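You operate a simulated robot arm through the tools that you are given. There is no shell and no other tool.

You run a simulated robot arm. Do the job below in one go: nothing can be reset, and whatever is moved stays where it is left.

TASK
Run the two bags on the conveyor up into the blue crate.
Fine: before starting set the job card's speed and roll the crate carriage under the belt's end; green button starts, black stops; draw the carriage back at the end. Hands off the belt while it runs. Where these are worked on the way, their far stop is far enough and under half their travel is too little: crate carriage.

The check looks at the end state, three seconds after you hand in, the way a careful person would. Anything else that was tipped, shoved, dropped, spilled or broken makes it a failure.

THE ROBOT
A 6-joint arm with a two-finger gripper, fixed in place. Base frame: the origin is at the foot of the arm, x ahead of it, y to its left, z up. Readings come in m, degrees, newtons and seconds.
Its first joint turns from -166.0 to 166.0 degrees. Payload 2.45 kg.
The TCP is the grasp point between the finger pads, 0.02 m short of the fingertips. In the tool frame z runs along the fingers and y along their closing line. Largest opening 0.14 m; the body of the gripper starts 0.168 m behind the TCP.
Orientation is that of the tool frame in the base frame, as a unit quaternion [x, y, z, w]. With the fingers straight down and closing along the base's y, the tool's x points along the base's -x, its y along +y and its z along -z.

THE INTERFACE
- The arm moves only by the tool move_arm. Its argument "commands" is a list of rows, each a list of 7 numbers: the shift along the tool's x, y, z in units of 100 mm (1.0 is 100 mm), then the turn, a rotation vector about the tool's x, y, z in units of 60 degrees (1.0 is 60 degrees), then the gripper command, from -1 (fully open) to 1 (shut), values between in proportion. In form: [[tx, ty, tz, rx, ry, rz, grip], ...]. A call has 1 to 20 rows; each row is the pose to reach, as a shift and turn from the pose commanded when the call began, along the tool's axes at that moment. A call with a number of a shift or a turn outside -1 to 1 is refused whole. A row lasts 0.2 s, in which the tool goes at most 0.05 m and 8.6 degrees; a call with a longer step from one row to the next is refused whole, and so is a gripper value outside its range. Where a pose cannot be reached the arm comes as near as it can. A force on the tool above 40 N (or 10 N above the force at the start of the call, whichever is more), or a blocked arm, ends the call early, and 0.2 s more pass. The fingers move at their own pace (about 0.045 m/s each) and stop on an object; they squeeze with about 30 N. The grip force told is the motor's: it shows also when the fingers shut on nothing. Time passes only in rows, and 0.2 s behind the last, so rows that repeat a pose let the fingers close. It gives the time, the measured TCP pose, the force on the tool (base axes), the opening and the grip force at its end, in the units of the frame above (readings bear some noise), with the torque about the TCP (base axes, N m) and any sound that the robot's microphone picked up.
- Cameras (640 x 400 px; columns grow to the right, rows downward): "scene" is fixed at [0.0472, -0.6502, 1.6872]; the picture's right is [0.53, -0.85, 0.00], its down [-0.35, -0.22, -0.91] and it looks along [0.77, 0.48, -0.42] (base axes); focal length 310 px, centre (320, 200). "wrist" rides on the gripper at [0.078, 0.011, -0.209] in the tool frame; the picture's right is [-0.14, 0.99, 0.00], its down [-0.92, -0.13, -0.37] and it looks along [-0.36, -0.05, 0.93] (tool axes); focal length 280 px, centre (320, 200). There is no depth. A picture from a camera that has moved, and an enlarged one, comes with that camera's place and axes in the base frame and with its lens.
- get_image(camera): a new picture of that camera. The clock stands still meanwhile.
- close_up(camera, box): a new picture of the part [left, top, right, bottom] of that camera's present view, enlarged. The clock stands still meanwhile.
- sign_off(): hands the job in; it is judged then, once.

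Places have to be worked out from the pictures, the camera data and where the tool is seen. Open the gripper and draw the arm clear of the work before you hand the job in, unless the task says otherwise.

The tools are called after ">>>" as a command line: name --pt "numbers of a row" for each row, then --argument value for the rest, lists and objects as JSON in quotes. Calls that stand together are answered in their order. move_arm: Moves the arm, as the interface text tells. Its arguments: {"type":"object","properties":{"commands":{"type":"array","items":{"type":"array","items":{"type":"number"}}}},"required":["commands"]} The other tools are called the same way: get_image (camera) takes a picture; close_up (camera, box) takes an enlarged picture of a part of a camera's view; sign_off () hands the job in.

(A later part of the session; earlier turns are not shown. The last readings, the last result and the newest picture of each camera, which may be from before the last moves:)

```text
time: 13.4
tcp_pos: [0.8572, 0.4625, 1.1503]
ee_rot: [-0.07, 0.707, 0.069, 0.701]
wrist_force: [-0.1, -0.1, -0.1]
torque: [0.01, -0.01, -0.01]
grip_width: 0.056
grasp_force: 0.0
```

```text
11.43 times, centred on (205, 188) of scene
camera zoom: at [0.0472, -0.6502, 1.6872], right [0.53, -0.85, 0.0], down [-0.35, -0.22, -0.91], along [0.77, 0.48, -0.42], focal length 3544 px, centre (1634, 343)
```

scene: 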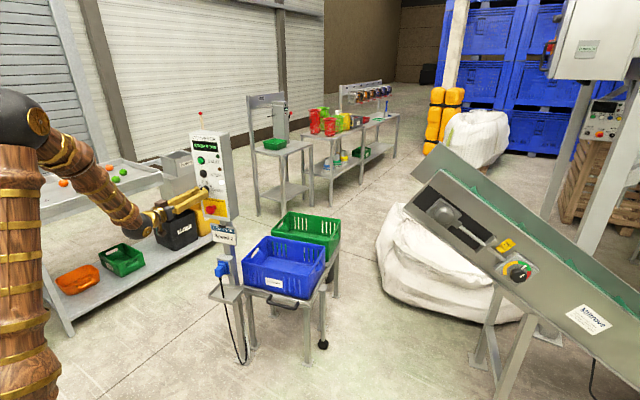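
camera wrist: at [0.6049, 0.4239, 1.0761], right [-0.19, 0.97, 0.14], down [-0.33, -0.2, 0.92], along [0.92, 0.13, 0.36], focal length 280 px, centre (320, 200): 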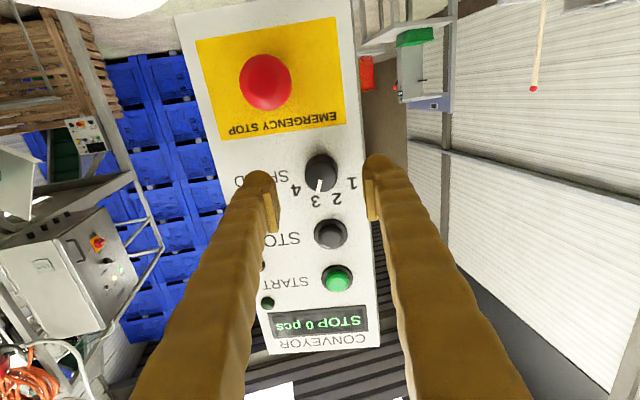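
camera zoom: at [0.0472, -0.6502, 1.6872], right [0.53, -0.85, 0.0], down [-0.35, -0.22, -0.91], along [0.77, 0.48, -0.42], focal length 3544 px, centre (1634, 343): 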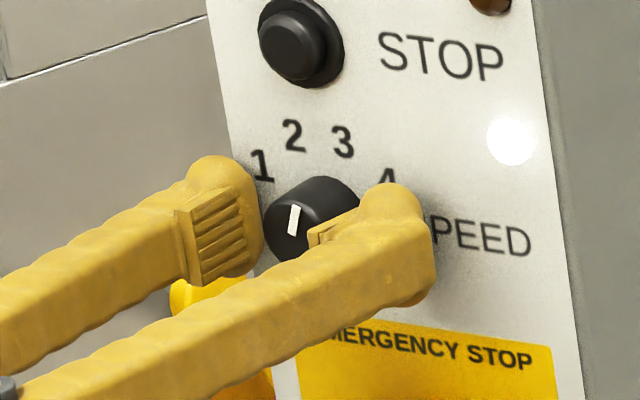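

Tips should now be about 20 mm past the dial's face. I close gradually to feel for the dial.

>>> move_arm --pt "0 0 0 0 0 0 0.4" --pt "0 0 0 0 0 0 0.5" --pt "0 0 0 0 0 0 0.55" --pt "0 0 0 0 0 0 0.6" --pt "0 0 0 0 0 0 0.62"

>>> close_up --camera "wrist" --box '[250, 120, 390, 240]'

>>> close_up --camera "scene" --box '[185, 170, 225, 205]'

```text
time: 14.6
tcp_pos: [0.8575, 0.4625, 1.1512]
ee_rot: [-0.07, 0.707, 0.069, 0.7]
wrist_force: [0.8, -3.4, 0.0]
torque: [-0.01, -0.01, 0.02]
grip_width: 0.0316
grasp_force: 44.7
```

```text
3.33 times, centred on (320, 180) of wrist
camera zoom: at [0.649, 0.4332, 1.075], right [-0.19, 0.97, 0.14], down [-0.33, -0.2, 0.92], along [0.93, 0.13, 0.36], focal length 935 px, centre (320, 267)
```

zoom: 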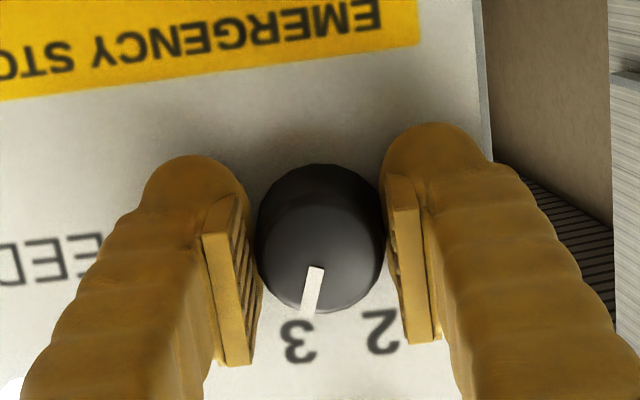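

```text
11.43 times, centred on (205, 188) of scene
camera zoom: at [0.0472, -0.6502, 1.6872], right [0.53, -0.85, 0.0], down [-0.35, -0.22, -0.91], along [0.77, 0.48, -0.42], focal length 3544 px, centre (1634, 343)
```

zoom: 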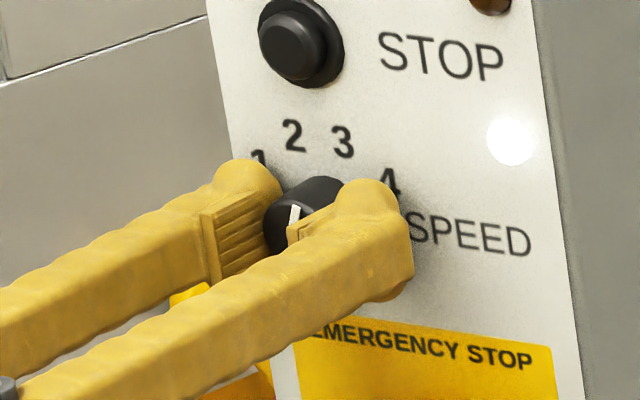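

Firm grip at 31.6 mm with no axial load. The labels are roughly 38° apart, so I turn the dial about −38° (counter-clockwise from the front) in steps.

>>> move_arm --pt "0 0 0 0 0 -0.1 0.7" --pt "0 0 0 0 0 -0.2 0.7" --pt "0 0 0 0 0 -0.3 0.7" --pt "0 0 0 0 0 -0.4 0.7" --pt "0 0 0 0 0 -0.5 0.7" --pt "0 0 0 0 0 -0.6 0.7" --pt "0 0 0 0 0 -0.635 0.7"

>>> get_image --camera "wrist"

>>> close_up --camera "wrist" --box '[250, 120, 390, 240]'

>>> close_up --camera "scene" --box '[185, 170, 225, 205]'

```text
time: 16.2
tcp_pos: [0.8566, 0.4628, 1.1505]
ee_rot: [-0.298, 0.645, -0.164, 0.684]
wrist_force: [-4.7, -21.9, 2.3]
torque: [-0.03, 0.0, -0.14]
grip_width: 0.0316
grasp_force: 45.0
```

```text
taken
camera wrist: at [0.6589, 0.3831, 1.0852], right [-0.17, 0.85, -0.5], down [-0.44, 0.39, 0.81], along [0.88, 0.36, 0.31], focal length 280 px, centre (320, 200)
```

wrist: 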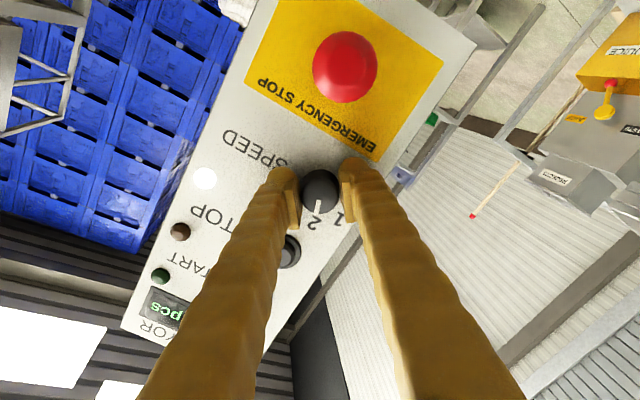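

```text
3.33 times, centred on (320, 180) of wrist
camera zoom: at [0.6589, 0.3831, 1.0852], right [-0.17, 0.85, -0.5], down [-0.44, 0.39, 0.81], along [0.88, 0.36, 0.31], focal length 935 px, centre (320, 267)
```

zoom: 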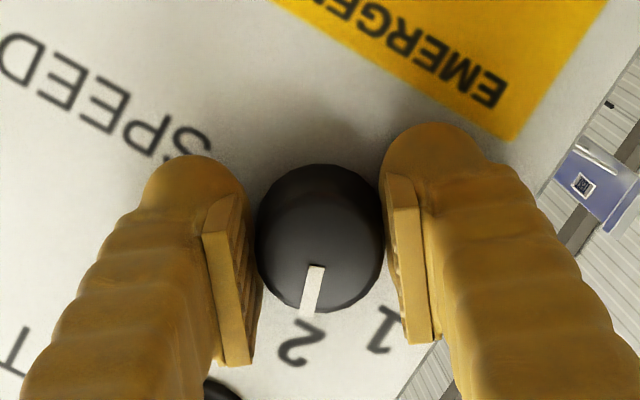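

```text
11.43 times, centred on (205, 188) of scene
camera zoom: at [0.0472, -0.6502, 1.6872], right [0.53, -0.85, 0.0], down [-0.35, -0.22, -0.91], along [0.77, 0.48, -0.42], focal length 3544 px, centre (1634, 343)
```

zoom: 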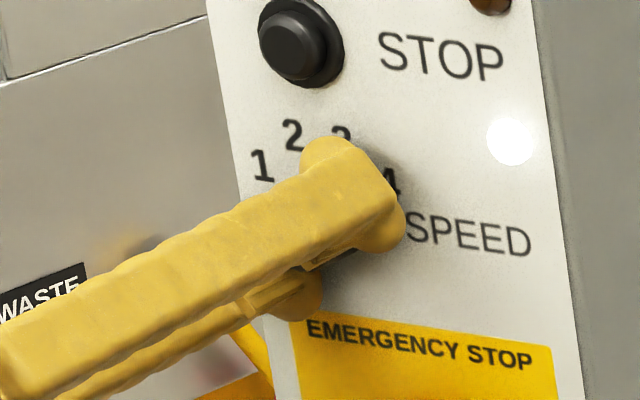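

The tick now points at 2. I release and back straight off 80 mm, then verify.

>>> move_arm --pt "0 0 0 0 0 0 0.5" --pt "0 0 0 0 0 0 0.25" --pt "0 0 0 0 0 0 0.2" --pt "0 0 -0.2 0 0 0 0.2" --pt "0 0 -0.4 0 0 0 0.2" --pt "0 0 -0.6 0 0 0 0.2" --pt "0 0 -0.8 0 0 0 0.2"

>>> get_image --camera "wrist"

>>> close_up --camera "scene" --box '[185, 140, 235, 215]'

```text
time: 17.8
tcp_pos: [0.7793, 0.4472, 1.1516]
ee_rot: [-0.296, 0.645, -0.165, 0.685]
wrist_force: [0.1, 0.1, -0.5]
torque: [-0.01, 0.02, 0.0]
grip_width: 0.056
grasp_force: 0.0
```

```text
taken
camera wrist: at [0.5809, 0.3684, 1.0857], right [-0.17, 0.85, -0.5], down [-0.45, 0.39, 0.81], along [0.88, 0.36, 0.31], focal length 280 px, centre (320, 200)
```

wrist: 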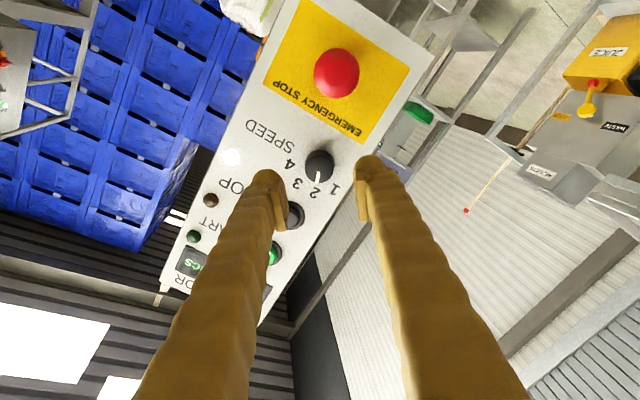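

```text
5.33 times, centred on (210, 178) of scene
camera zoom: at [0.0472, -0.6502, 1.6872], right [0.53, -0.85, 0.0], down [-0.35, -0.22, -0.91], along [0.77, 0.48, -0.42], focal length 1654 px, centre (907, 320)
```

zoom: 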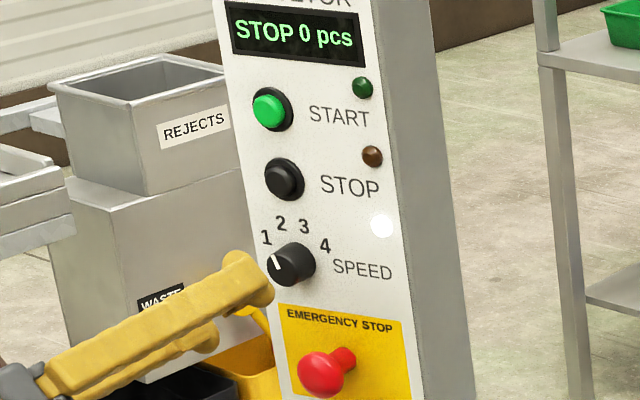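

Dial reads 2. Next I retreat, undo the roll, and then look at the carriage table and belt end from above.

>>> move_arm --pt "0 0 -0.3 0 0 0.1 -0.2" --pt "0 0 -0.6 0 0 0.2 -0.5" --pt "0 0 -0.9 0 0 0.3 -1" --pt "0 0 -1.0 0 0 0.4 -1" --pt "0 0 -1.0 0 0 0.5 -1" --pt "0 0 -1.0 0 0 0.635 -1"

```text
time: 19.2
tcp_pos: [0.6794, 0.4281, 1.1533]
ee_rot: [-0.07, 0.707, 0.07, 0.7]
wrist_force: [0.1, -0.2, 1.0]
torque: [0.02, 0.06, -0.02]
grip_width: 0.14
grasp_force: 0.2
```

Moving up and to the right while tilting down 30°.

>>> move_arm --pt "-0.25 -0.25 0 0 0.125 0 -1" --pt "-0.5 -0.5 0 0 0.25 0 -1" --pt "-0.75 -0.75 0 0 0.375 0 -1" --pt "-1.0 -1.0 0 0 0.5 0 -1"

>>> get_image --camera "wrist"

```text
time: 20.2
tcp_pos: [0.7005, 0.3302, 1.2545]
ee_rot: [-0.086, 0.863, 0.049, 0.496]
wrist_force: [-0.1, 0.2, -0.7]
torque: [0.0, -0.12, -0.03]
grip_width: 0.1402
grasp_force: 0.1
```

```text
taken
camera wrist: at [0.4823, 0.2981, 1.2926], right [-0.13, 0.98, 0.12], down [0.17, -0.1, 0.98], along [0.98, 0.14, -0.15], focal length 280 px, centre (320, 200)
```

wrist: 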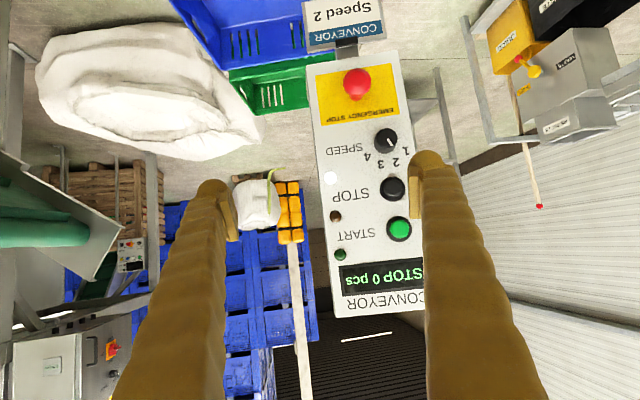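

Continue sliding right and tilting to nearly straight down.

>>> move_arm --pt "-0.2 -0.25 -0.15 0 0.125 0 -1" --pt "-0.4 -0.5 -0.3 0 0.25 0 -1" --pt "-0.6 -0.75 -0.45 0 0.375 0 -1" --pt "-0.8 -1.0 -0.6 0 0.5 0 -1"

>>> get_image --camera "wrist"

```text
time: 21.2
tcp_pos: [0.7082, 0.2287, 1.3534]
ee_rot: [-0.094, 0.963, 0.025, 0.253]
wrist_force: [-0.5, 0.1, -0.8]
torque: [-0.01, 0.01, 0.01]
grip_width: 0.14
grasp_force: 0.1
```

```text
taken
camera wrist: at [0.539, 0.2069, 1.4969], right [-0.08, 0.99, 0.07], down [0.63, -0.01, 0.77], along [0.77, 0.1, -0.63], focal length 280 px, centre (320, 200)
```

wrist: 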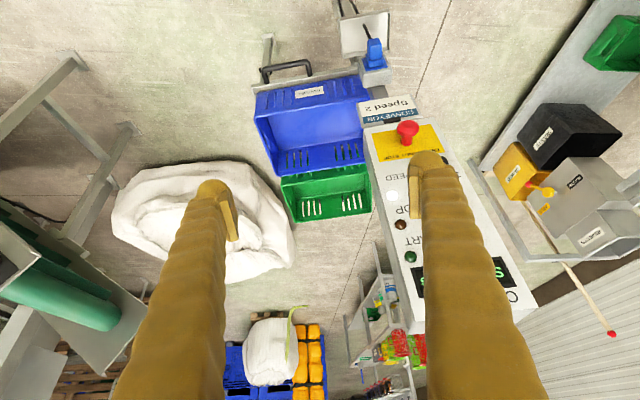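

Two more slides to the right for a clear look at the table's right side and belt end.

>>> move_arm --pt "0 -0.35 0 0 0 0 -1" --pt "0 -0.7 0 0 0 0 -1" --pt "0 -1.0 0 0 0 0 -1"

>>> move_arm --pt "0 -0.35 0 0 0 0 -1" --pt "0 -0.7 0 0 0 0 -1" --pt "0 -1.0 0 0 0 0 -1"

>>> get_image --camera "wrist"

```text
time: 22.0
tcp_pos: [0.7291, 0.1321, 1.351]
ee_rot: [-0.095, 0.962, 0.025, 0.254]
wrist_force: [0.1, 0.1, 0.2]
torque: [0.0, -0.04, -0.02]
grip_width: 0.1401
grasp_force: 0.0
```

```text
time: 22.8
tcp_pos: [0.748, 0.0331, 1.3523]
ee_rot: [-0.095, 0.962, 0.025, 0.254]
wrist_force: [0.3, -0.2, 0.7]
torque: [0.0, 0.02, -0.02]
grip_width: 0.1401
grasp_force: 0.1
```

```text
taken
camera wrist: at [0.578, 0.0113, 1.4959], right [-0.07, 0.99, 0.07], down [0.63, -0.01, 0.77], along [0.77, 0.1, -0.63], focal length 280 px, centre (320, 200)
```

wrist: 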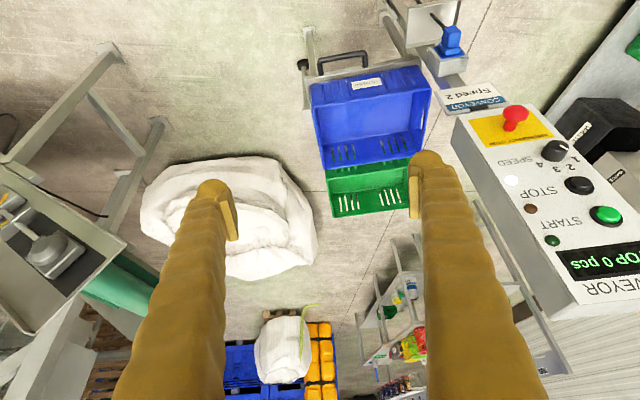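

>>> close_up --camera "wrist" --box '[270, 10, 450, 230]'

>>> close_up --camera "wrist" --box '[0, 30, 330, 320]'

```text
1.82 times, centred on (360, 120) of wrist
camera zoom: at [0.578, 0.0113, 1.4959], right [-0.07, 0.99, 0.07], down [0.63, -0.01, 0.77], along [0.77, 0.1, -0.63], focal length 510 px, centre (247, 346)
```

zoom: 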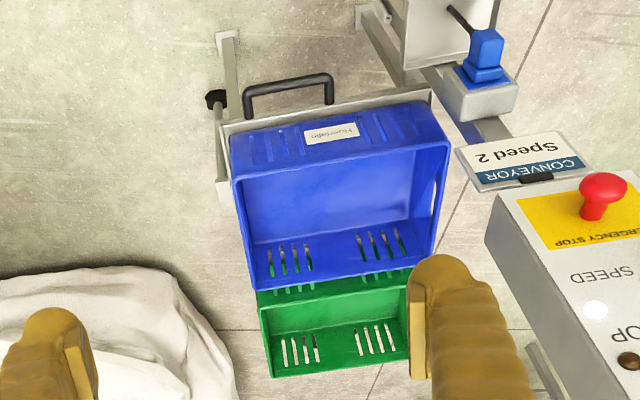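

```text
1.38 times, centred on (165, 175) of wrist
camera zoom: at [0.578, 0.0113, 1.4959], right [-0.07, 0.99, 0.07], down [0.63, -0.01, 0.77], along [0.77, 0.1, -0.63], focal length 387 px, centre (534, 234)
```

zoom: 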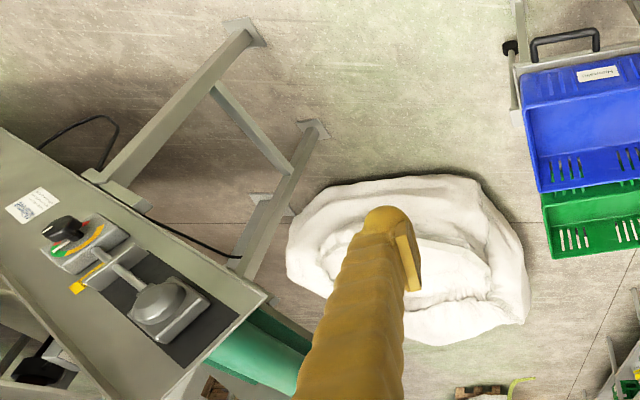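

Let me look closer at the rod with the black ball and the frame edges/rails of the carriage from the scene camera.

>>> close_up --camera "scene" --box '[295, 230, 350, 300]'

>>> close_up --camera "scene" --box '[235, 270, 335, 320]'

>>> close_up --camera "scene" --box '[295, 285, 350, 360]'

>>> close_up --camera "wrist" --box '[290, 20, 360, 110]'

```text
5.71 times, centred on (322, 265) of scene
camera zoom: at [0.0472, -0.6502, 1.6872], right [0.53, -0.85, 0.0], down [-0.35, -0.22, -0.91], along [0.77, 0.48, -0.42], focal length 1772 px, centre (306, -171)
```

zoom: 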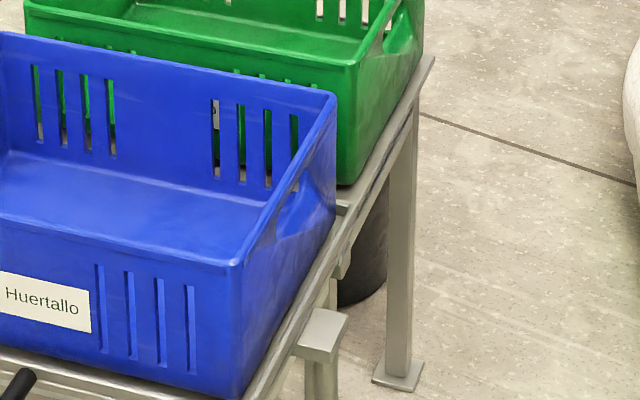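

```text
6.40 times, centred on (285, 295) of scene
camera zoom: at [0.0472, -0.6502, 1.6872], right [0.53, -0.85, 0.0], down [-0.35, -0.22, -0.91], along [0.77, 0.48, -0.42], focal length 1984 px, centre (544, -408)
```

zoom: 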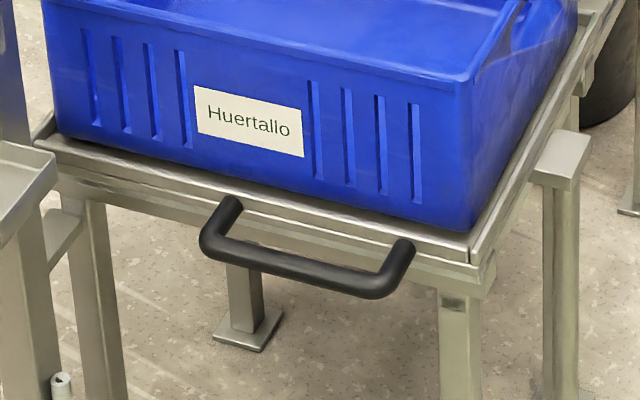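

```text
5.33 times, centred on (322, 322) of scene
camera zoom: at [0.0472, -0.6502, 1.6872], right [0.53, -0.85, 0.0], down [-0.35, -0.22, -0.91], along [0.77, 0.48, -0.42], focal length 1654 px, centre (307, -453)
```

zoom: 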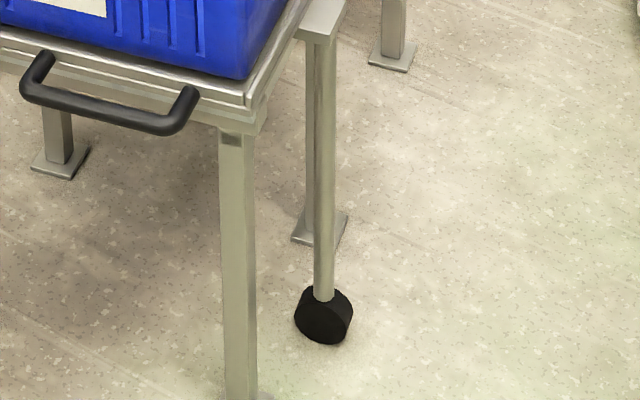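

```text
4.44 times, centred on (325, 65) of wrist
camera zoom: at [0.578, 0.0113, 1.4959], right [-0.07, 0.99, 0.07], down [0.63, -0.01, 0.77], along [0.77, 0.1, -0.63], focal length 1246 px, centre (298, 800)
```

zoom: 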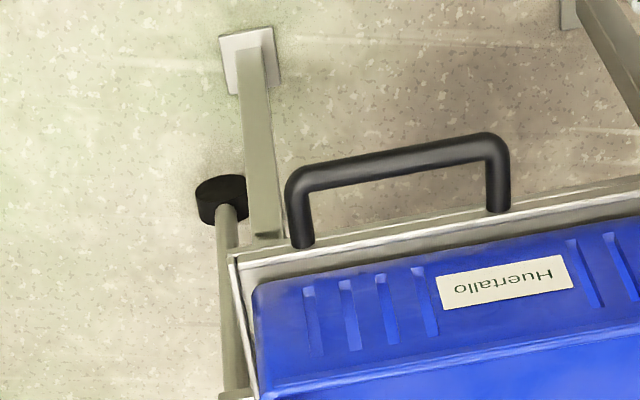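

I'll inspect what lies under the table and around the belt end more closely.

>>> close_up --camera "scene" --box '[310, 235, 350, 300]'

>>> close_up --camera "scene" --box '[340, 150, 480, 330]'

>>> close_up --camera "scene" --box '[220, 290, 300, 370]'

```text
6.15 times, centred on (330, 268) of scene
camera zoom: at [0.0472, -0.6502, 1.6872], right [0.53, -0.85, 0.0], down [-0.35, -0.22, -0.91], along [0.77, 0.48, -0.42], focal length 1908 px, centre (258, -215)
```

zoom: 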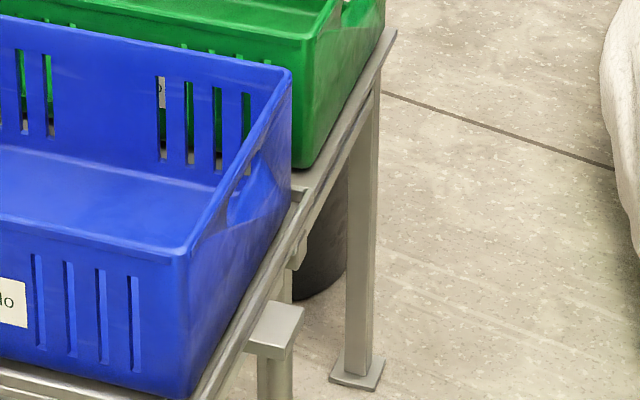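

```text
2.22 times, centred on (410, 240) of scene
camera zoom: at [0.0472, -0.6502, 1.6872], right [0.53, -0.85, 0.0], down [-0.35, -0.22, -0.91], along [0.77, 0.48, -0.42], focal length 689 px, centre (120, 111)
```

zoom: 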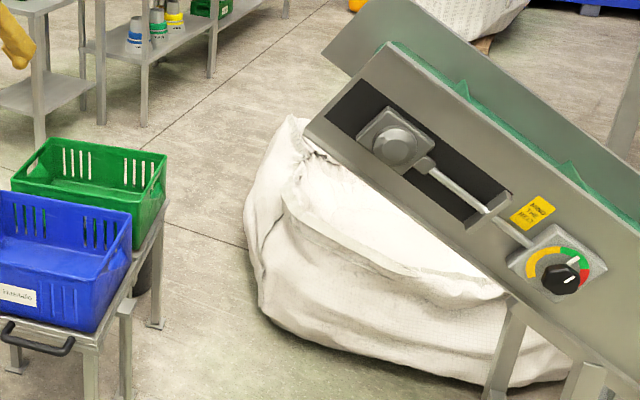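

```text
5.00 times, centred on (260, 330) of scene
camera zoom: at [0.0472, -0.6502, 1.6872], right [0.53, -0.85, 0.0], down [-0.35, -0.22, -0.91], along [0.77, 0.48, -0.42], focal length 1550 px, centre (620, -450)
```

zoom: 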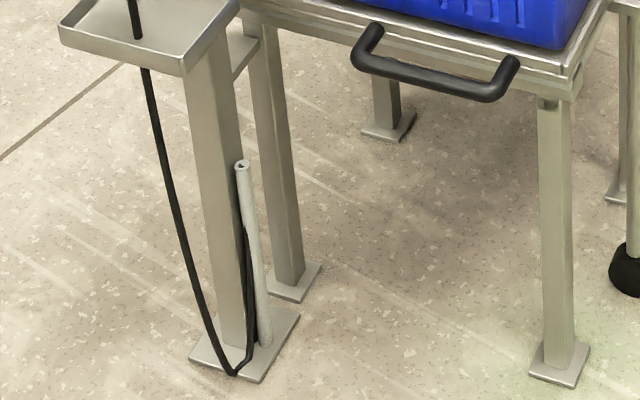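

>>> close_up --camera "scene" --box '[310, 325, 340, 355]'

>>> close_up --camera "wrist" --box '[290, 45, 330, 125]'

>>> close_up --camera "scene" --box '[295, 265, 345, 300]'

```text
13.33 times, centred on (325, 340) of scene
camera zoom: at [0.0472, -0.6502, 1.6872], right [0.53, -0.85, 0.0], down [-0.35, -0.22, -0.91], along [0.77, 0.48, -0.42], focal length 4134 px, centre (253, -1667)
```

zoom: 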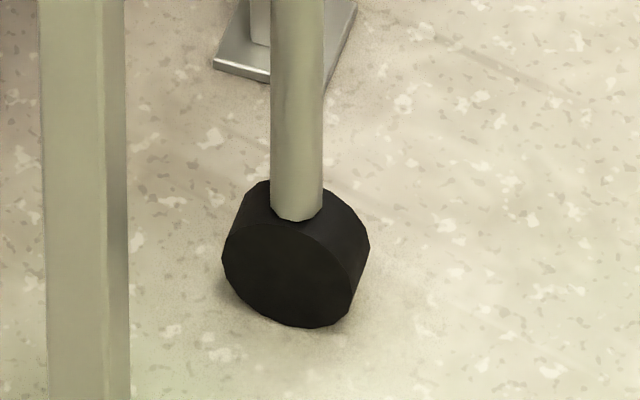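

```text
5.00 times, centred on (310, 85) of wrist
camera zoom: at [0.578, 0.0113, 1.4959], right [-0.07, 0.99, 0.07], down [0.63, -0.01, 0.77], along [0.77, 0.1, -0.63], focal length 1402 px, centre (370, 775)
```

zoom: 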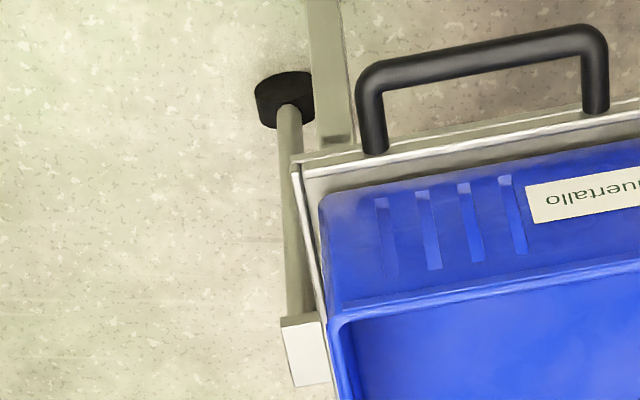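

```text
11.43 times, centred on (320, 282) of scene
camera zoom: at [0.0472, -0.6502, 1.6872], right [0.53, -0.85, 0.0], down [-0.35, -0.22, -0.91], along [0.77, 0.48, -0.42], focal length 3544 px, centre (320, -743)
```

zoom: 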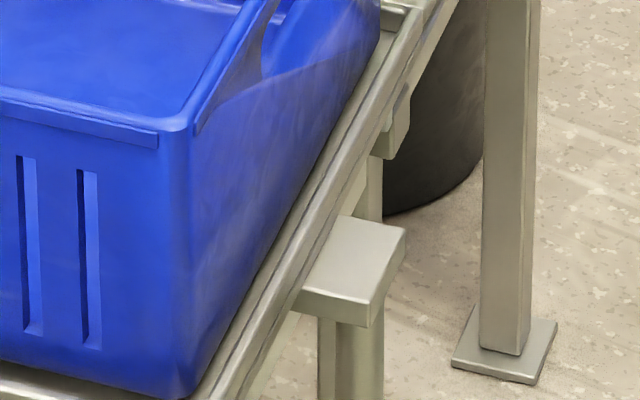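

The wheeled outrigger on the carriage's right side has its axle along the table, so the carriage rolls sideways toward the belt end (direction about (0.2, −0.98)). The handle is near (1.0, 0.19, 0.49). I descend in steps to get a closer look at it.

>>> move_arm --pt "0.18 0.1 0.32 0 0 0 -1" --pt "0.36 0.2 0.64 0 0 0 -1" --pt "0.54 0.3 0.956 0 0 0 -1"

>>> move_arm --pt "0.18 0.1 0.32 0 0 0 -1" --pt "0.36 0.2 0.64 0 0 0 -1" --pt "0.54 0.3 0.956 0 0 0 -1"

>>> move_arm --pt "0.18 0.0 0.32 0 0 0 -1" --pt "0.36 0.0 0.64 0 0 0 -1" --pt "0.54 0.0 0.956 0 0 0 -1"

>>> get_image --camera "wrist"

>>> get_image --camera "scene"

```text
time: 23.6
tcp_pos: [0.7412, 0.0628, 1.244]
ee_rot: [-0.094, 0.963, 0.024, 0.253]
wrist_force: [0.2, -0.1, 0.5]
torque: [-0.02, 0.0, 0.03]
grip_width: 0.1404
grasp_force: 0.0
```

```text
time: 24.4
tcp_pos: [0.7353, 0.0931, 1.1338]
ee_rot: [-0.095, 0.962, 0.024, 0.253]
wrist_force: [-0.1, -0.1, 0.0]
torque: [0.02, 0.01, 0.02]
grip_width: 0.1401
grasp_force: 0.0
```

```text
time: 25.2
tcp_pos: [0.7355, 0.0917, 1.0223]
ee_rot: [-0.094, 0.962, 0.025, 0.254]
wrist_force: [0.9, -0.6, -0.1]
torque: [0.03, 0.01, -0.02]
grip_width: 0.14
grasp_force: 0.0
```

```text
taken
camera wrist: at [0.5658, 0.0699, 1.1664], right [-0.07, 0.99, 0.07], down [0.63, 0.0, 0.77], along [0.77, 0.1, -0.63], focal length 280 px, centre (320, 200)
```

wrist: 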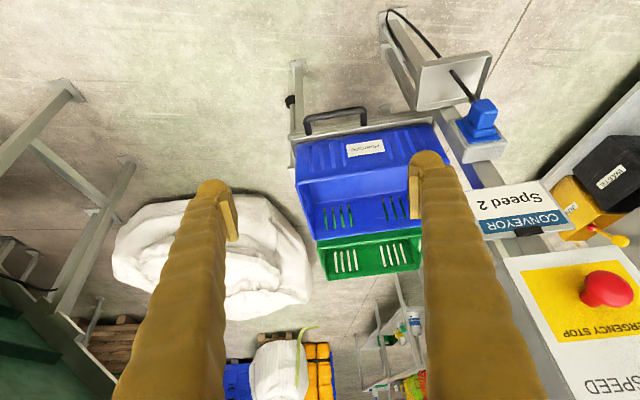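

```text
taken
```

scene: 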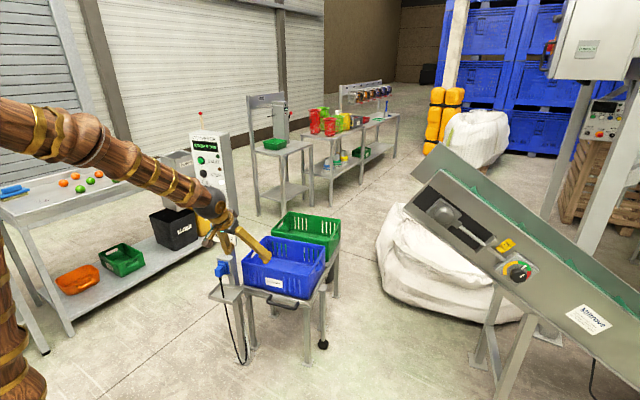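

Measuring the handle from this closer pose.

>>> close_up --camera "wrist" --box '[280, 90, 390, 170]'

```text
5.00 times, centred on (335, 130) of wrist
camera zoom: at [0.5658, 0.0699, 1.1664], right [-0.07, 0.99, 0.07], down [0.63, 0.0, 0.77], along [0.77, 0.1, -0.63], focal length 1402 px, centre (245, 550)
```

zoom: 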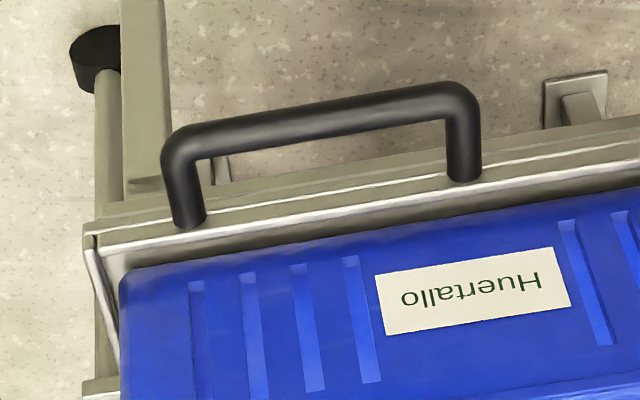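

Handle solved: a horizontal loop at z≈0.508, bar from (1.026, 0.114) to (0.987, 0.263), projecting 48 mm from the carriage plate. I'll roll the gripper 90° so one finger can go inside the loop and push its end post sideways.

>>> move_arm --pt "0 0 0 0 0 -0.14 -0.5" --pt "0 0 0 0 0 -0.28 0.0" --pt "0 0 0 0 0 -0.42 0.143" --pt "0 0 0 0 0 -0.56 0.143" --pt "0 0 0 0 0 -0.7 0.143" --pt "0 0 0 0 0 -0.84 0.143" --pt "0 0 0 0 0 -0.98 0.143"

>>> move_arm --pt "0 0 0 0 0 -0.14 0.143" --pt "0 0 0 0 0 -0.28 0.143" --pt "0 0 0 0 0 -0.42 0.143" --pt "0 0 0 0 0 -0.52 0.143"

>>> get_image --camera "wrist"

>>> get_image --camera "scene"

```text
time: 26.8
tcp_pos: [0.735, 0.0918, 1.0222]
ee_rot: [-0.556, 0.791, -0.103, 0.232]
wrist_force: [-0.5, 0.1, -0.1]
torque: [-0.01, -0.02, -0.01]
grip_width: 0.06
grasp_force: 0.0
```

```text
time: 27.8
tcp_pos: [0.7356, 0.0927, 1.023]
ee_rot: [0.748, -0.613, 0.162, -0.197]
wrist_force: [-0.1, -1.3, 1.4]
torque: [-0.01, 0.0, -0.01]
grip_width: 0.0598
grasp_force: 0.0
```

```text
taken
camera wrist: at [0.6412, -0.0055, 1.1996], right [-0.87, -0.03, -0.49], down [-0.25, 0.89, 0.38], along [0.42, 0.46, -0.78], focal length 280 px, centre (320, 200)
```

wrist: 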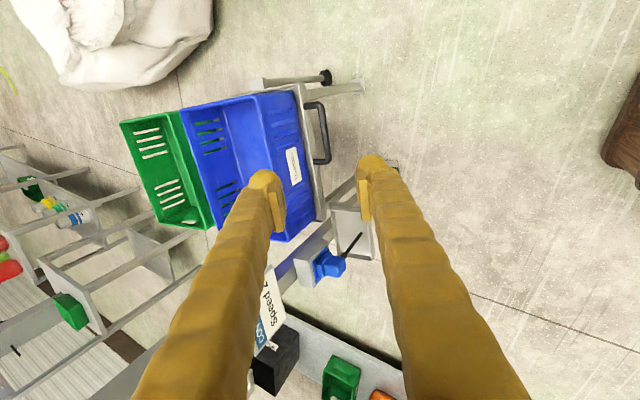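

```text
taken
```

scene: 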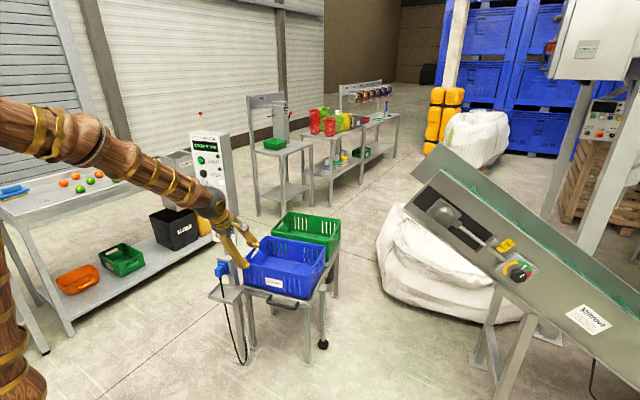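

Tool z now points 60° down toward the handle, and the straight line along it leads to the loop. I advance along tool z in two 100 mm steps and check.

>>> move_arm --pt "0 0.01 0.35 0 0 0 0.143" --pt "0 0.02 0.7 0 0 0 0.143" --pt "-0.01 0.04 1.0 0 0 0 0.143"

>>> move_arm --pt "0 0.01 0.35 0 0 0 0.143" --pt "0 0.02 0.7 0 0 0 0.143" --pt "-0.01 0.04 1.0 0 0 0 0.143"

>>> move_arm --pt "0 0.01 0.35 0 0 0 0.143" --pt "0 0.02 0.7 0 0 0 0.143" --pt "-0.01 0.04 1.0 0 0 0 0.143"

>>> get_image --camera "wrist"

>>> get_image --camera "scene"

```text
time: 28.6
tcp_pos: [0.7792, 0.1026, 0.9334]
ee_rot: [0.747, -0.614, 0.162, -0.196]
wrist_force: [0.4, -0.1, -0.1]
torque: [-0.02, 0.02, 0.01]
grip_width: 0.06
grasp_force: 0.1
```

```text
time: 29.4
tcp_pos: [0.8259, 0.1131, 0.8442]
ee_rot: [0.747, -0.614, 0.162, -0.197]
wrist_force: [-0.2, -0.3, -0.4]
torque: [-0.01, 0.04, 0.03]
grip_width: 0.0599
grasp_force: 0.0
```

```text
time: 30.2
tcp_pos: [0.8769, 0.1236, 0.7674]
ee_rot: [0.749, -0.616, 0.156, -0.189]
wrist_force: [0.5, 0.4, -0.1]
torque: [0.0, 0.0, 0.01]
grip_width: 0.0597
grasp_force: 0.1
out of reach, approached as far as the arm can: row 2, 3
```

```text
taken
camera wrist: at [0.7857, 0.0267, 0.9456], right [-0.88, -0.03, -0.47], down [-0.24, 0.89, 0.38], along [0.41, 0.45, -0.79], focal length 280 px, centre (320, 200)
```

wrist: 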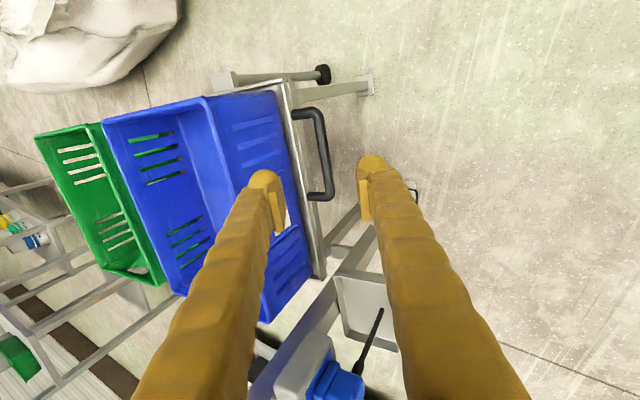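

```text
taken
```

scene: 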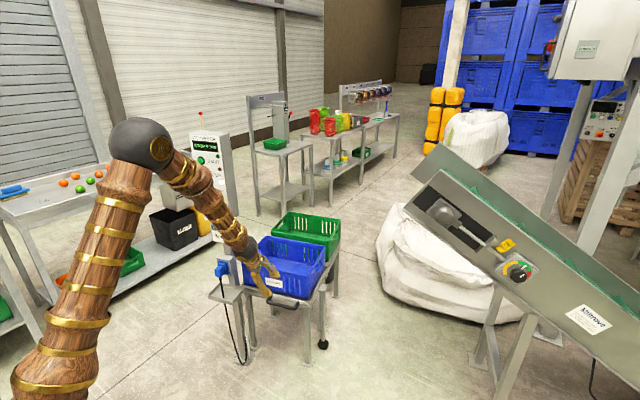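

The arm can't go further in this rolled, steep pose (wrist aligned with forearm). I'll back up, undo the roll, and instead push the handle's outer end sideways with closed fingers and a shallower (≈30° down) tool, like at the panel.

>>> move_arm --pt "0 0 -0.35 0 0 0 0.143" --pt "0 0 -0.7 0 0 0 0.143" --pt "0 0 -1.0 0 0 0 0.143"

>>> move_arm --pt "0 0 -0.25 0 0 0.14 0.143" --pt "0 0 -0.5 0 0 0.28 0.143" --pt "0 0 -0.75 0 0 0.42 0.143" --pt "0 0 -1.0 0 0 0.56 0.143" --pt "0 0 -1.0 0 0 0.7 0.143" --pt "0 0 -1.0 0 0 0.84 0.143" --pt "0 0 -1.0 0 0 0.98 0.143"

>>> move_arm --pt "0 0 0 0 0 0.14 0.143" --pt "0 0 0 0 0 0.28 0.143" --pt "0 0 0 0 0 0.42 0.143" --pt "0 0 0 0 0 0.52 0.143"

```text
time: 31.0
tcp_pos: [0.8294, 0.1137, 0.8527]
ee_rot: [0.746, -0.615, 0.161, -0.197]
wrist_force: [0.6, 0.5, 0.0]
torque: [0.04, -0.01, 0.02]
grip_width: 0.0599
grasp_force: 0.2
```

```text
time: 32.6
tcp_pos: [0.7808, 0.1054, 0.9418]
ee_rot: [-0.348, 0.902, -0.044, 0.251]
wrist_force: [-1.6, -0.6, 0.4]
torque: [-0.01, 0.01, 0.02]
grip_width: 0.0601
grasp_force: 0.0
```

```text
time: 33.6
tcp_pos: [0.7804, 0.1033, 0.9399]
ee_rot: [-0.093, 0.962, 0.025, 0.254]
wrist_force: [-0.5, -0.5, 0.0]
torque: [0.04, 0.0, 0.02]
grip_width: 0.0599
grasp_force: 0.1
```

Now tilt to about 30° below horizontal and close the fingers.

>>> move_arm --pt "0 0 0 0 -0.125 0 0.5" --pt "0 0 0 0 -0.25 0 1" --pt "0 0 0 0 -0.375 0 1" --pt "0 0 0 0 -0.5 0 1"

>>> get_image --camera "wrist"

```text
time: 34.6
tcp_pos: [0.7793, 0.1053, 0.9405]
ee_rot: [-0.086, 0.864, 0.049, 0.494]
wrist_force: [0.5, 0.0, -0.2]
torque: [0.02, 0.05, 0.05]
grip_width: 0.0
grasp_force: 21.0
out of reach, approached as far as the arm can: row 1, 2
```

```text
taken
camera wrist: at [0.5629, 0.0734, 0.9793], right [-0.12, 0.98, 0.12], down [0.17, -0.1, 0.98], along [0.98, 0.14, -0.16], focal length 280 px, centre (320, 200)
```

wrist: 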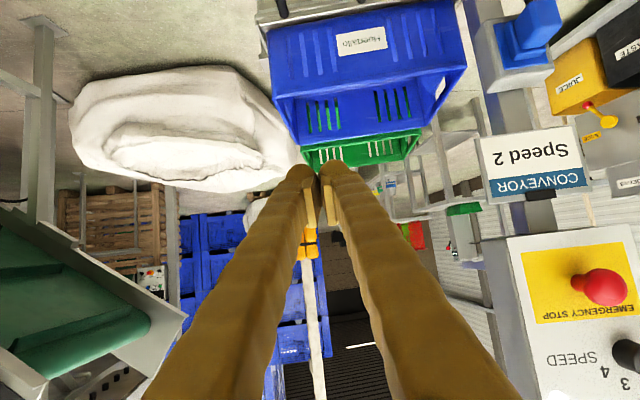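

Good, the 30° pose works here. Next I descend to a pre-approach point in front of the handle's left (+y) end, at about (0.911, 0.281, 0.565).

>>> move_arm --pt "0.2 0.12 0.28 0 0 0 1" --pt "0.4 0.24 0.55 0 0 0 1" --pt "0.6 0.366 0.83 0 0 0 1"

>>> move_arm --pt "0.2 0.12 0.28 0 0 0 1" --pt "0.4 0.24 0.55 0 0 0 1" --pt "0.6 0.366 0.83 0 0 0 1"

>>> get_image --camera "wrist"

>>> get_image --camera "scene"

```text
time: 35.4
tcp_pos: [0.8135, 0.1477, 0.8462]
ee_rot: [-0.085, 0.864, 0.049, 0.493]
wrist_force: [-0.3, 0.4, 0.4]
torque: [0.02, -0.01, -0.01]
grip_width: 0.0001
grasp_force: 29.4
```

```text
time: 36.2
tcp_pos: [0.8459, 0.1928, 0.7527]
ee_rot: [-0.084, 0.864, 0.048, 0.494]
wrist_force: [0.4, 0.6, 0.7]
torque: [-0.05, 0.03, -0.01]
grip_width: 0.0
grasp_force: 29.5
```

```text
taken
camera wrist: at [0.6293, 0.1606, 0.7907], right [-0.12, 0.99, 0.12], down [0.17, -0.1, 0.98], along [0.98, 0.14, -0.16], focal length 280 px, centre (320, 200)
```

wrist: 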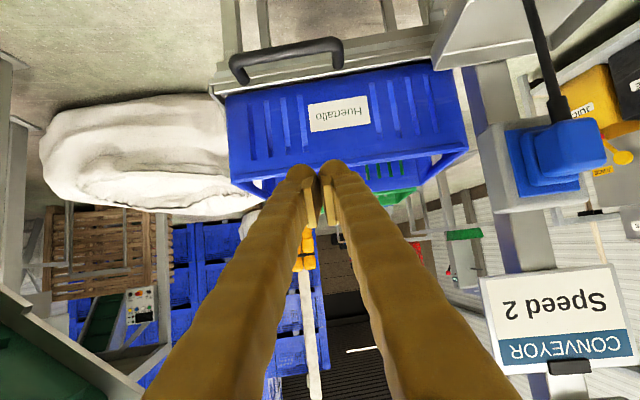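

```text
taken
```

scene: 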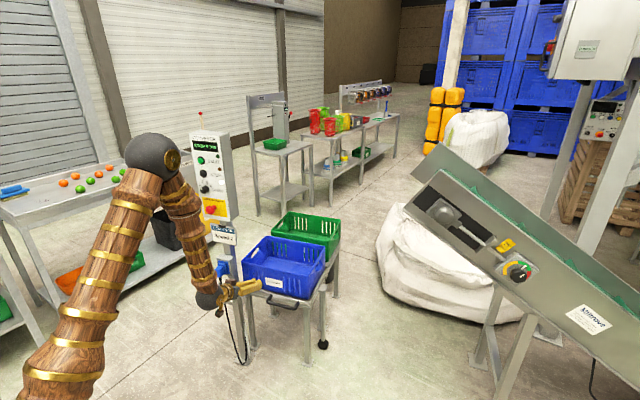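

The handle's left corner checks out at (0.986, 0.261, 0.51); the plug is at about (0.83, 0.40, 0.75), clear of the gripper. Continuing down to the pre-approach.

>>> move_arm --pt "0.2 0.12 0.28 0 0 0 1" --pt "0.4 0.24 0.55 0 0 0 1" --pt "0.6 0.366 0.83 0 0 0 1"

>>> move_arm --pt "0.2 0.12 0.28 0 0 0 1" --pt "0.4 0.24 0.55 0 0 0 1" --pt "0.6 0.44 0.83 0 0 0 1"

>>> get_image --camera "wrist"

>>> get_image --camera "scene"

```text
time: 37.0
tcp_pos: [0.8799, 0.2359, 0.6589]
ee_rot: [-0.084, 0.864, 0.048, 0.494]
wrist_force: [-0.5, 0.1, -0.9]
torque: [-0.02, 0.03, -0.03]
grip_width: 0.0
grasp_force: 29.3
```

```text
time: 37.8
tcp_pos: [0.9124, 0.2873, 0.565]
ee_rot: [-0.084, 0.864, 0.048, 0.494]
wrist_force: [0.0, -0.8, 0.6]
torque: [0.0, 0.02, -0.02]
grip_width: 0.0
grasp_force: 29.3
```

```text
taken
camera wrist: at [0.6948, 0.2555, 0.6038], right [-0.12, 0.99, 0.12], down [0.17, -0.1, 0.98], along [0.98, 0.14, -0.16], focal length 280 px, centre (320, 200)
```

wrist: 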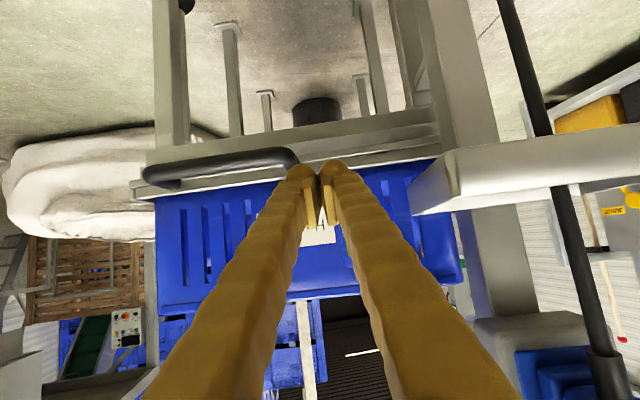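

```text
taken
```

scene: 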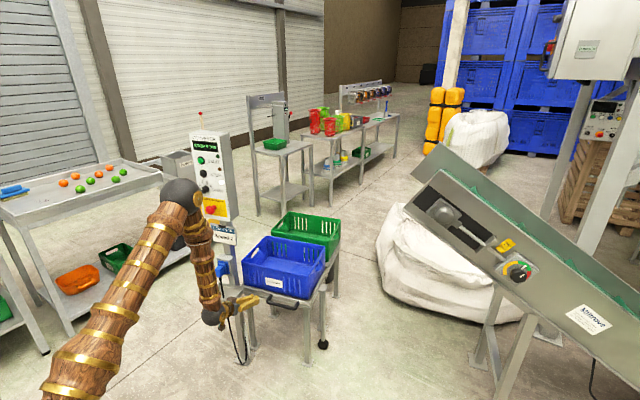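

Zoom on the fingertips versus the handle's left corner.

>>> close_up --camera "wrist" --box '[230, 100, 410, 250]'

>>> close_up --camera "scene" --box '[200, 255, 320, 345]'

```text
2.67 times, centred on (320, 175) of wrist
camera zoom: at [0.6948, 0.2555, 0.6038], right [-0.12, 0.99, 0.12], down [0.17, -0.1, 0.98], along [0.98, 0.14, -0.16], focal length 748 px, centre (320, 267)
```

zoom: 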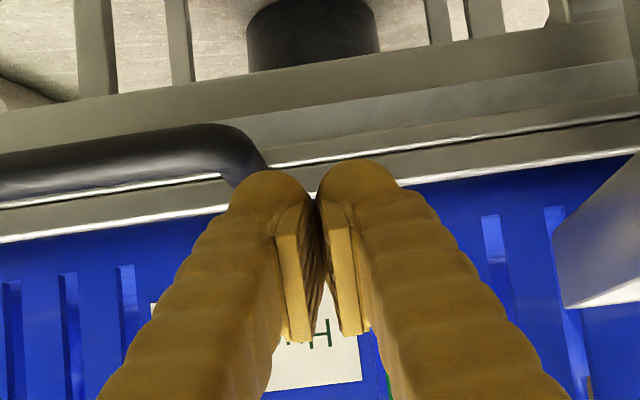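

```text
4.44 times, centred on (260, 300) of scene
camera zoom: at [0.0472, -0.6502, 1.6872], right [0.53, -0.85, 0.0], down [-0.35, -0.22, -0.91], along [0.77, 0.48, -0.42], focal length 1378 px, centre (587, -244)
```

zoom: 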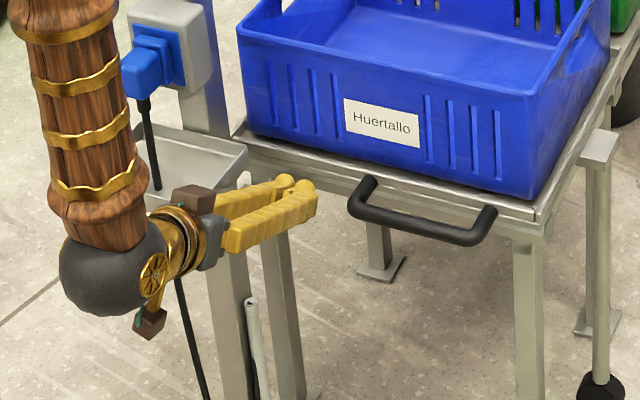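

Handle's outer edge is near y≈0.279; going straight in 98 mm along tool z puts the fingers beside it with about 1 cm gap and clear of the plate. Advancing.

>>> move_arm --pt "0 0 0.25 0 0 0 1" --pt "0 0 0.5 0 0 0 1" --pt "0 0 0.75 0 0 0 1" --pt "0 0 0.97 0 0 0 1"

>>> get_image --camera "wrist"

>>> close_up --camera "scene" --box '[200, 255, 320, 345]'

```text
time: 38.8
tcp_pos: [0.9943, 0.3038, 0.5141]
ee_rot: [-0.084, 0.864, 0.048, 0.494]
wrist_force: [0.0, -0.7, 1.1]
torque: [0.01, -0.01, -0.01]
grip_width: 0.0001
grasp_force: 29.1
```

```text
taken
camera wrist: at [0.777, 0.272, 0.5545], right [-0.12, 0.99, 0.12], down [0.17, -0.1, 0.98], along [0.98, 0.14, -0.16], focal length 280 px, centre (320, 200)
```

wrist: 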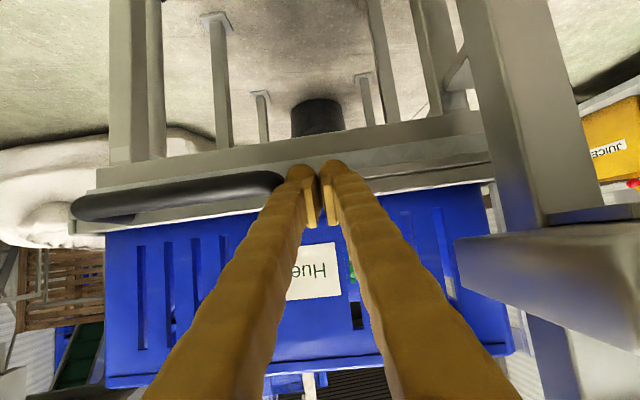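

```text
4.44 times, centred on (260, 300) of scene
camera zoom: at [0.0472, -0.6502, 1.6872], right [0.53, -0.85, 0.0], down [-0.35, -0.22, -0.91], along [0.77, 0.48, -0.42], focal length 1378 px, centre (587, -244)
```

zoom: 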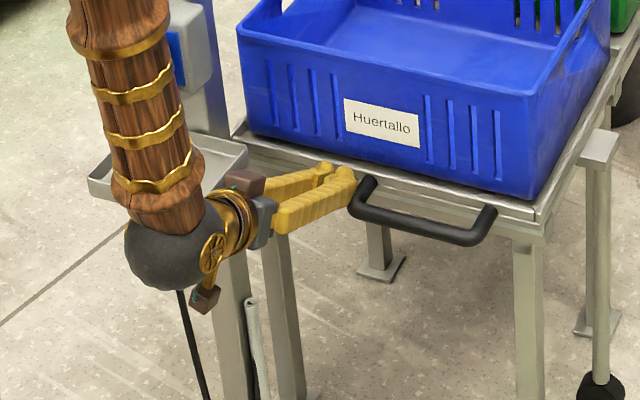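

>>> close_up --camera "wrist" --box '[230, 110, 410, 240]'

>>> close_up --camera "scene" --box '[245, 275, 305, 320]'

```text
3.08 times, centred on (320, 175) of wrist
camera zoom: at [0.777, 0.272, 0.5545], right [-0.12, 0.99, 0.12], down [0.17, -0.1, 0.98], along [0.98, 0.14, -0.16], focal length 863 px, centre (320, 277)
```

zoom: 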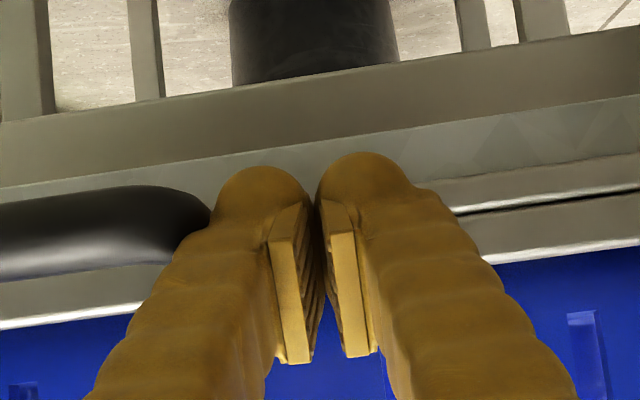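

```text
8.89 times, centred on (275, 298) of scene
camera zoom: at [0.0472, -0.6502, 1.6872], right [0.53, -0.85, 0.0], down [-0.35, -0.22, -0.91], along [0.77, 0.48, -0.42], focal length 2756 px, centre (720, -667)
```

zoom: 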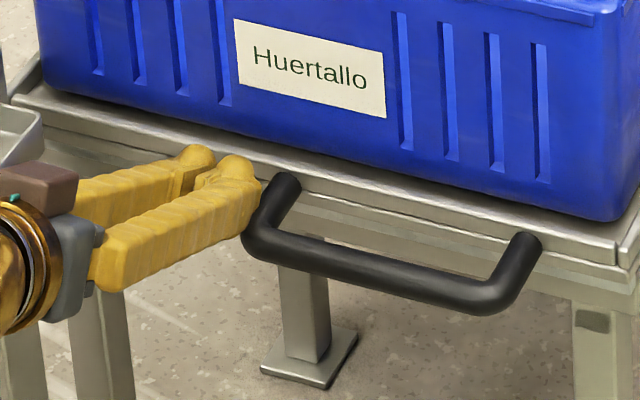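

Fingers sit beside the handle's left post. I push gently toward −y (along the carriage direction) by 50 mm and watch force and motion.

>>> move_arm --pt "0 -0.1 0.002 0 0 0 1" --pt "0 -0.2 0.004 0 0 0 1" --pt "0 -0.3 0.006 0 0 0 1" --pt "0 -0.4 0.008 0 0 0 1" --pt "0 -0.5 0.01 0 0 0 1"

>>> get_image --camera "wrist"

>>> get_image --camera "scene"

```text
time: 40.0
tcp_pos: [1.003, 0.2528, 0.5142]
ee_rot: [-0.083, 0.864, 0.048, 0.494]
wrist_force: [0.1, 0.9, 0.4]
torque: [-0.03, -0.01, -0.03]
grip_width: 0.0
grasp_force: 29.1
```

```text
taken
camera wrist: at [0.7869, 0.2222, 0.5544], right [-0.12, 0.99, 0.12], down [0.17, -0.1, 0.98], along [0.98, 0.14, -0.16], focal length 280 px, centre (320, 200)
```

wrist: 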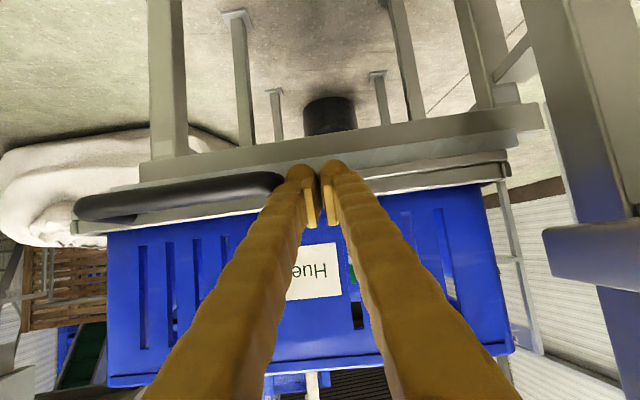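

```text
taken
```

scene: 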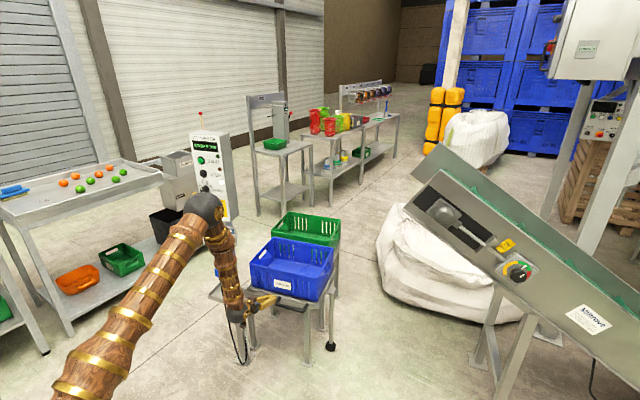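

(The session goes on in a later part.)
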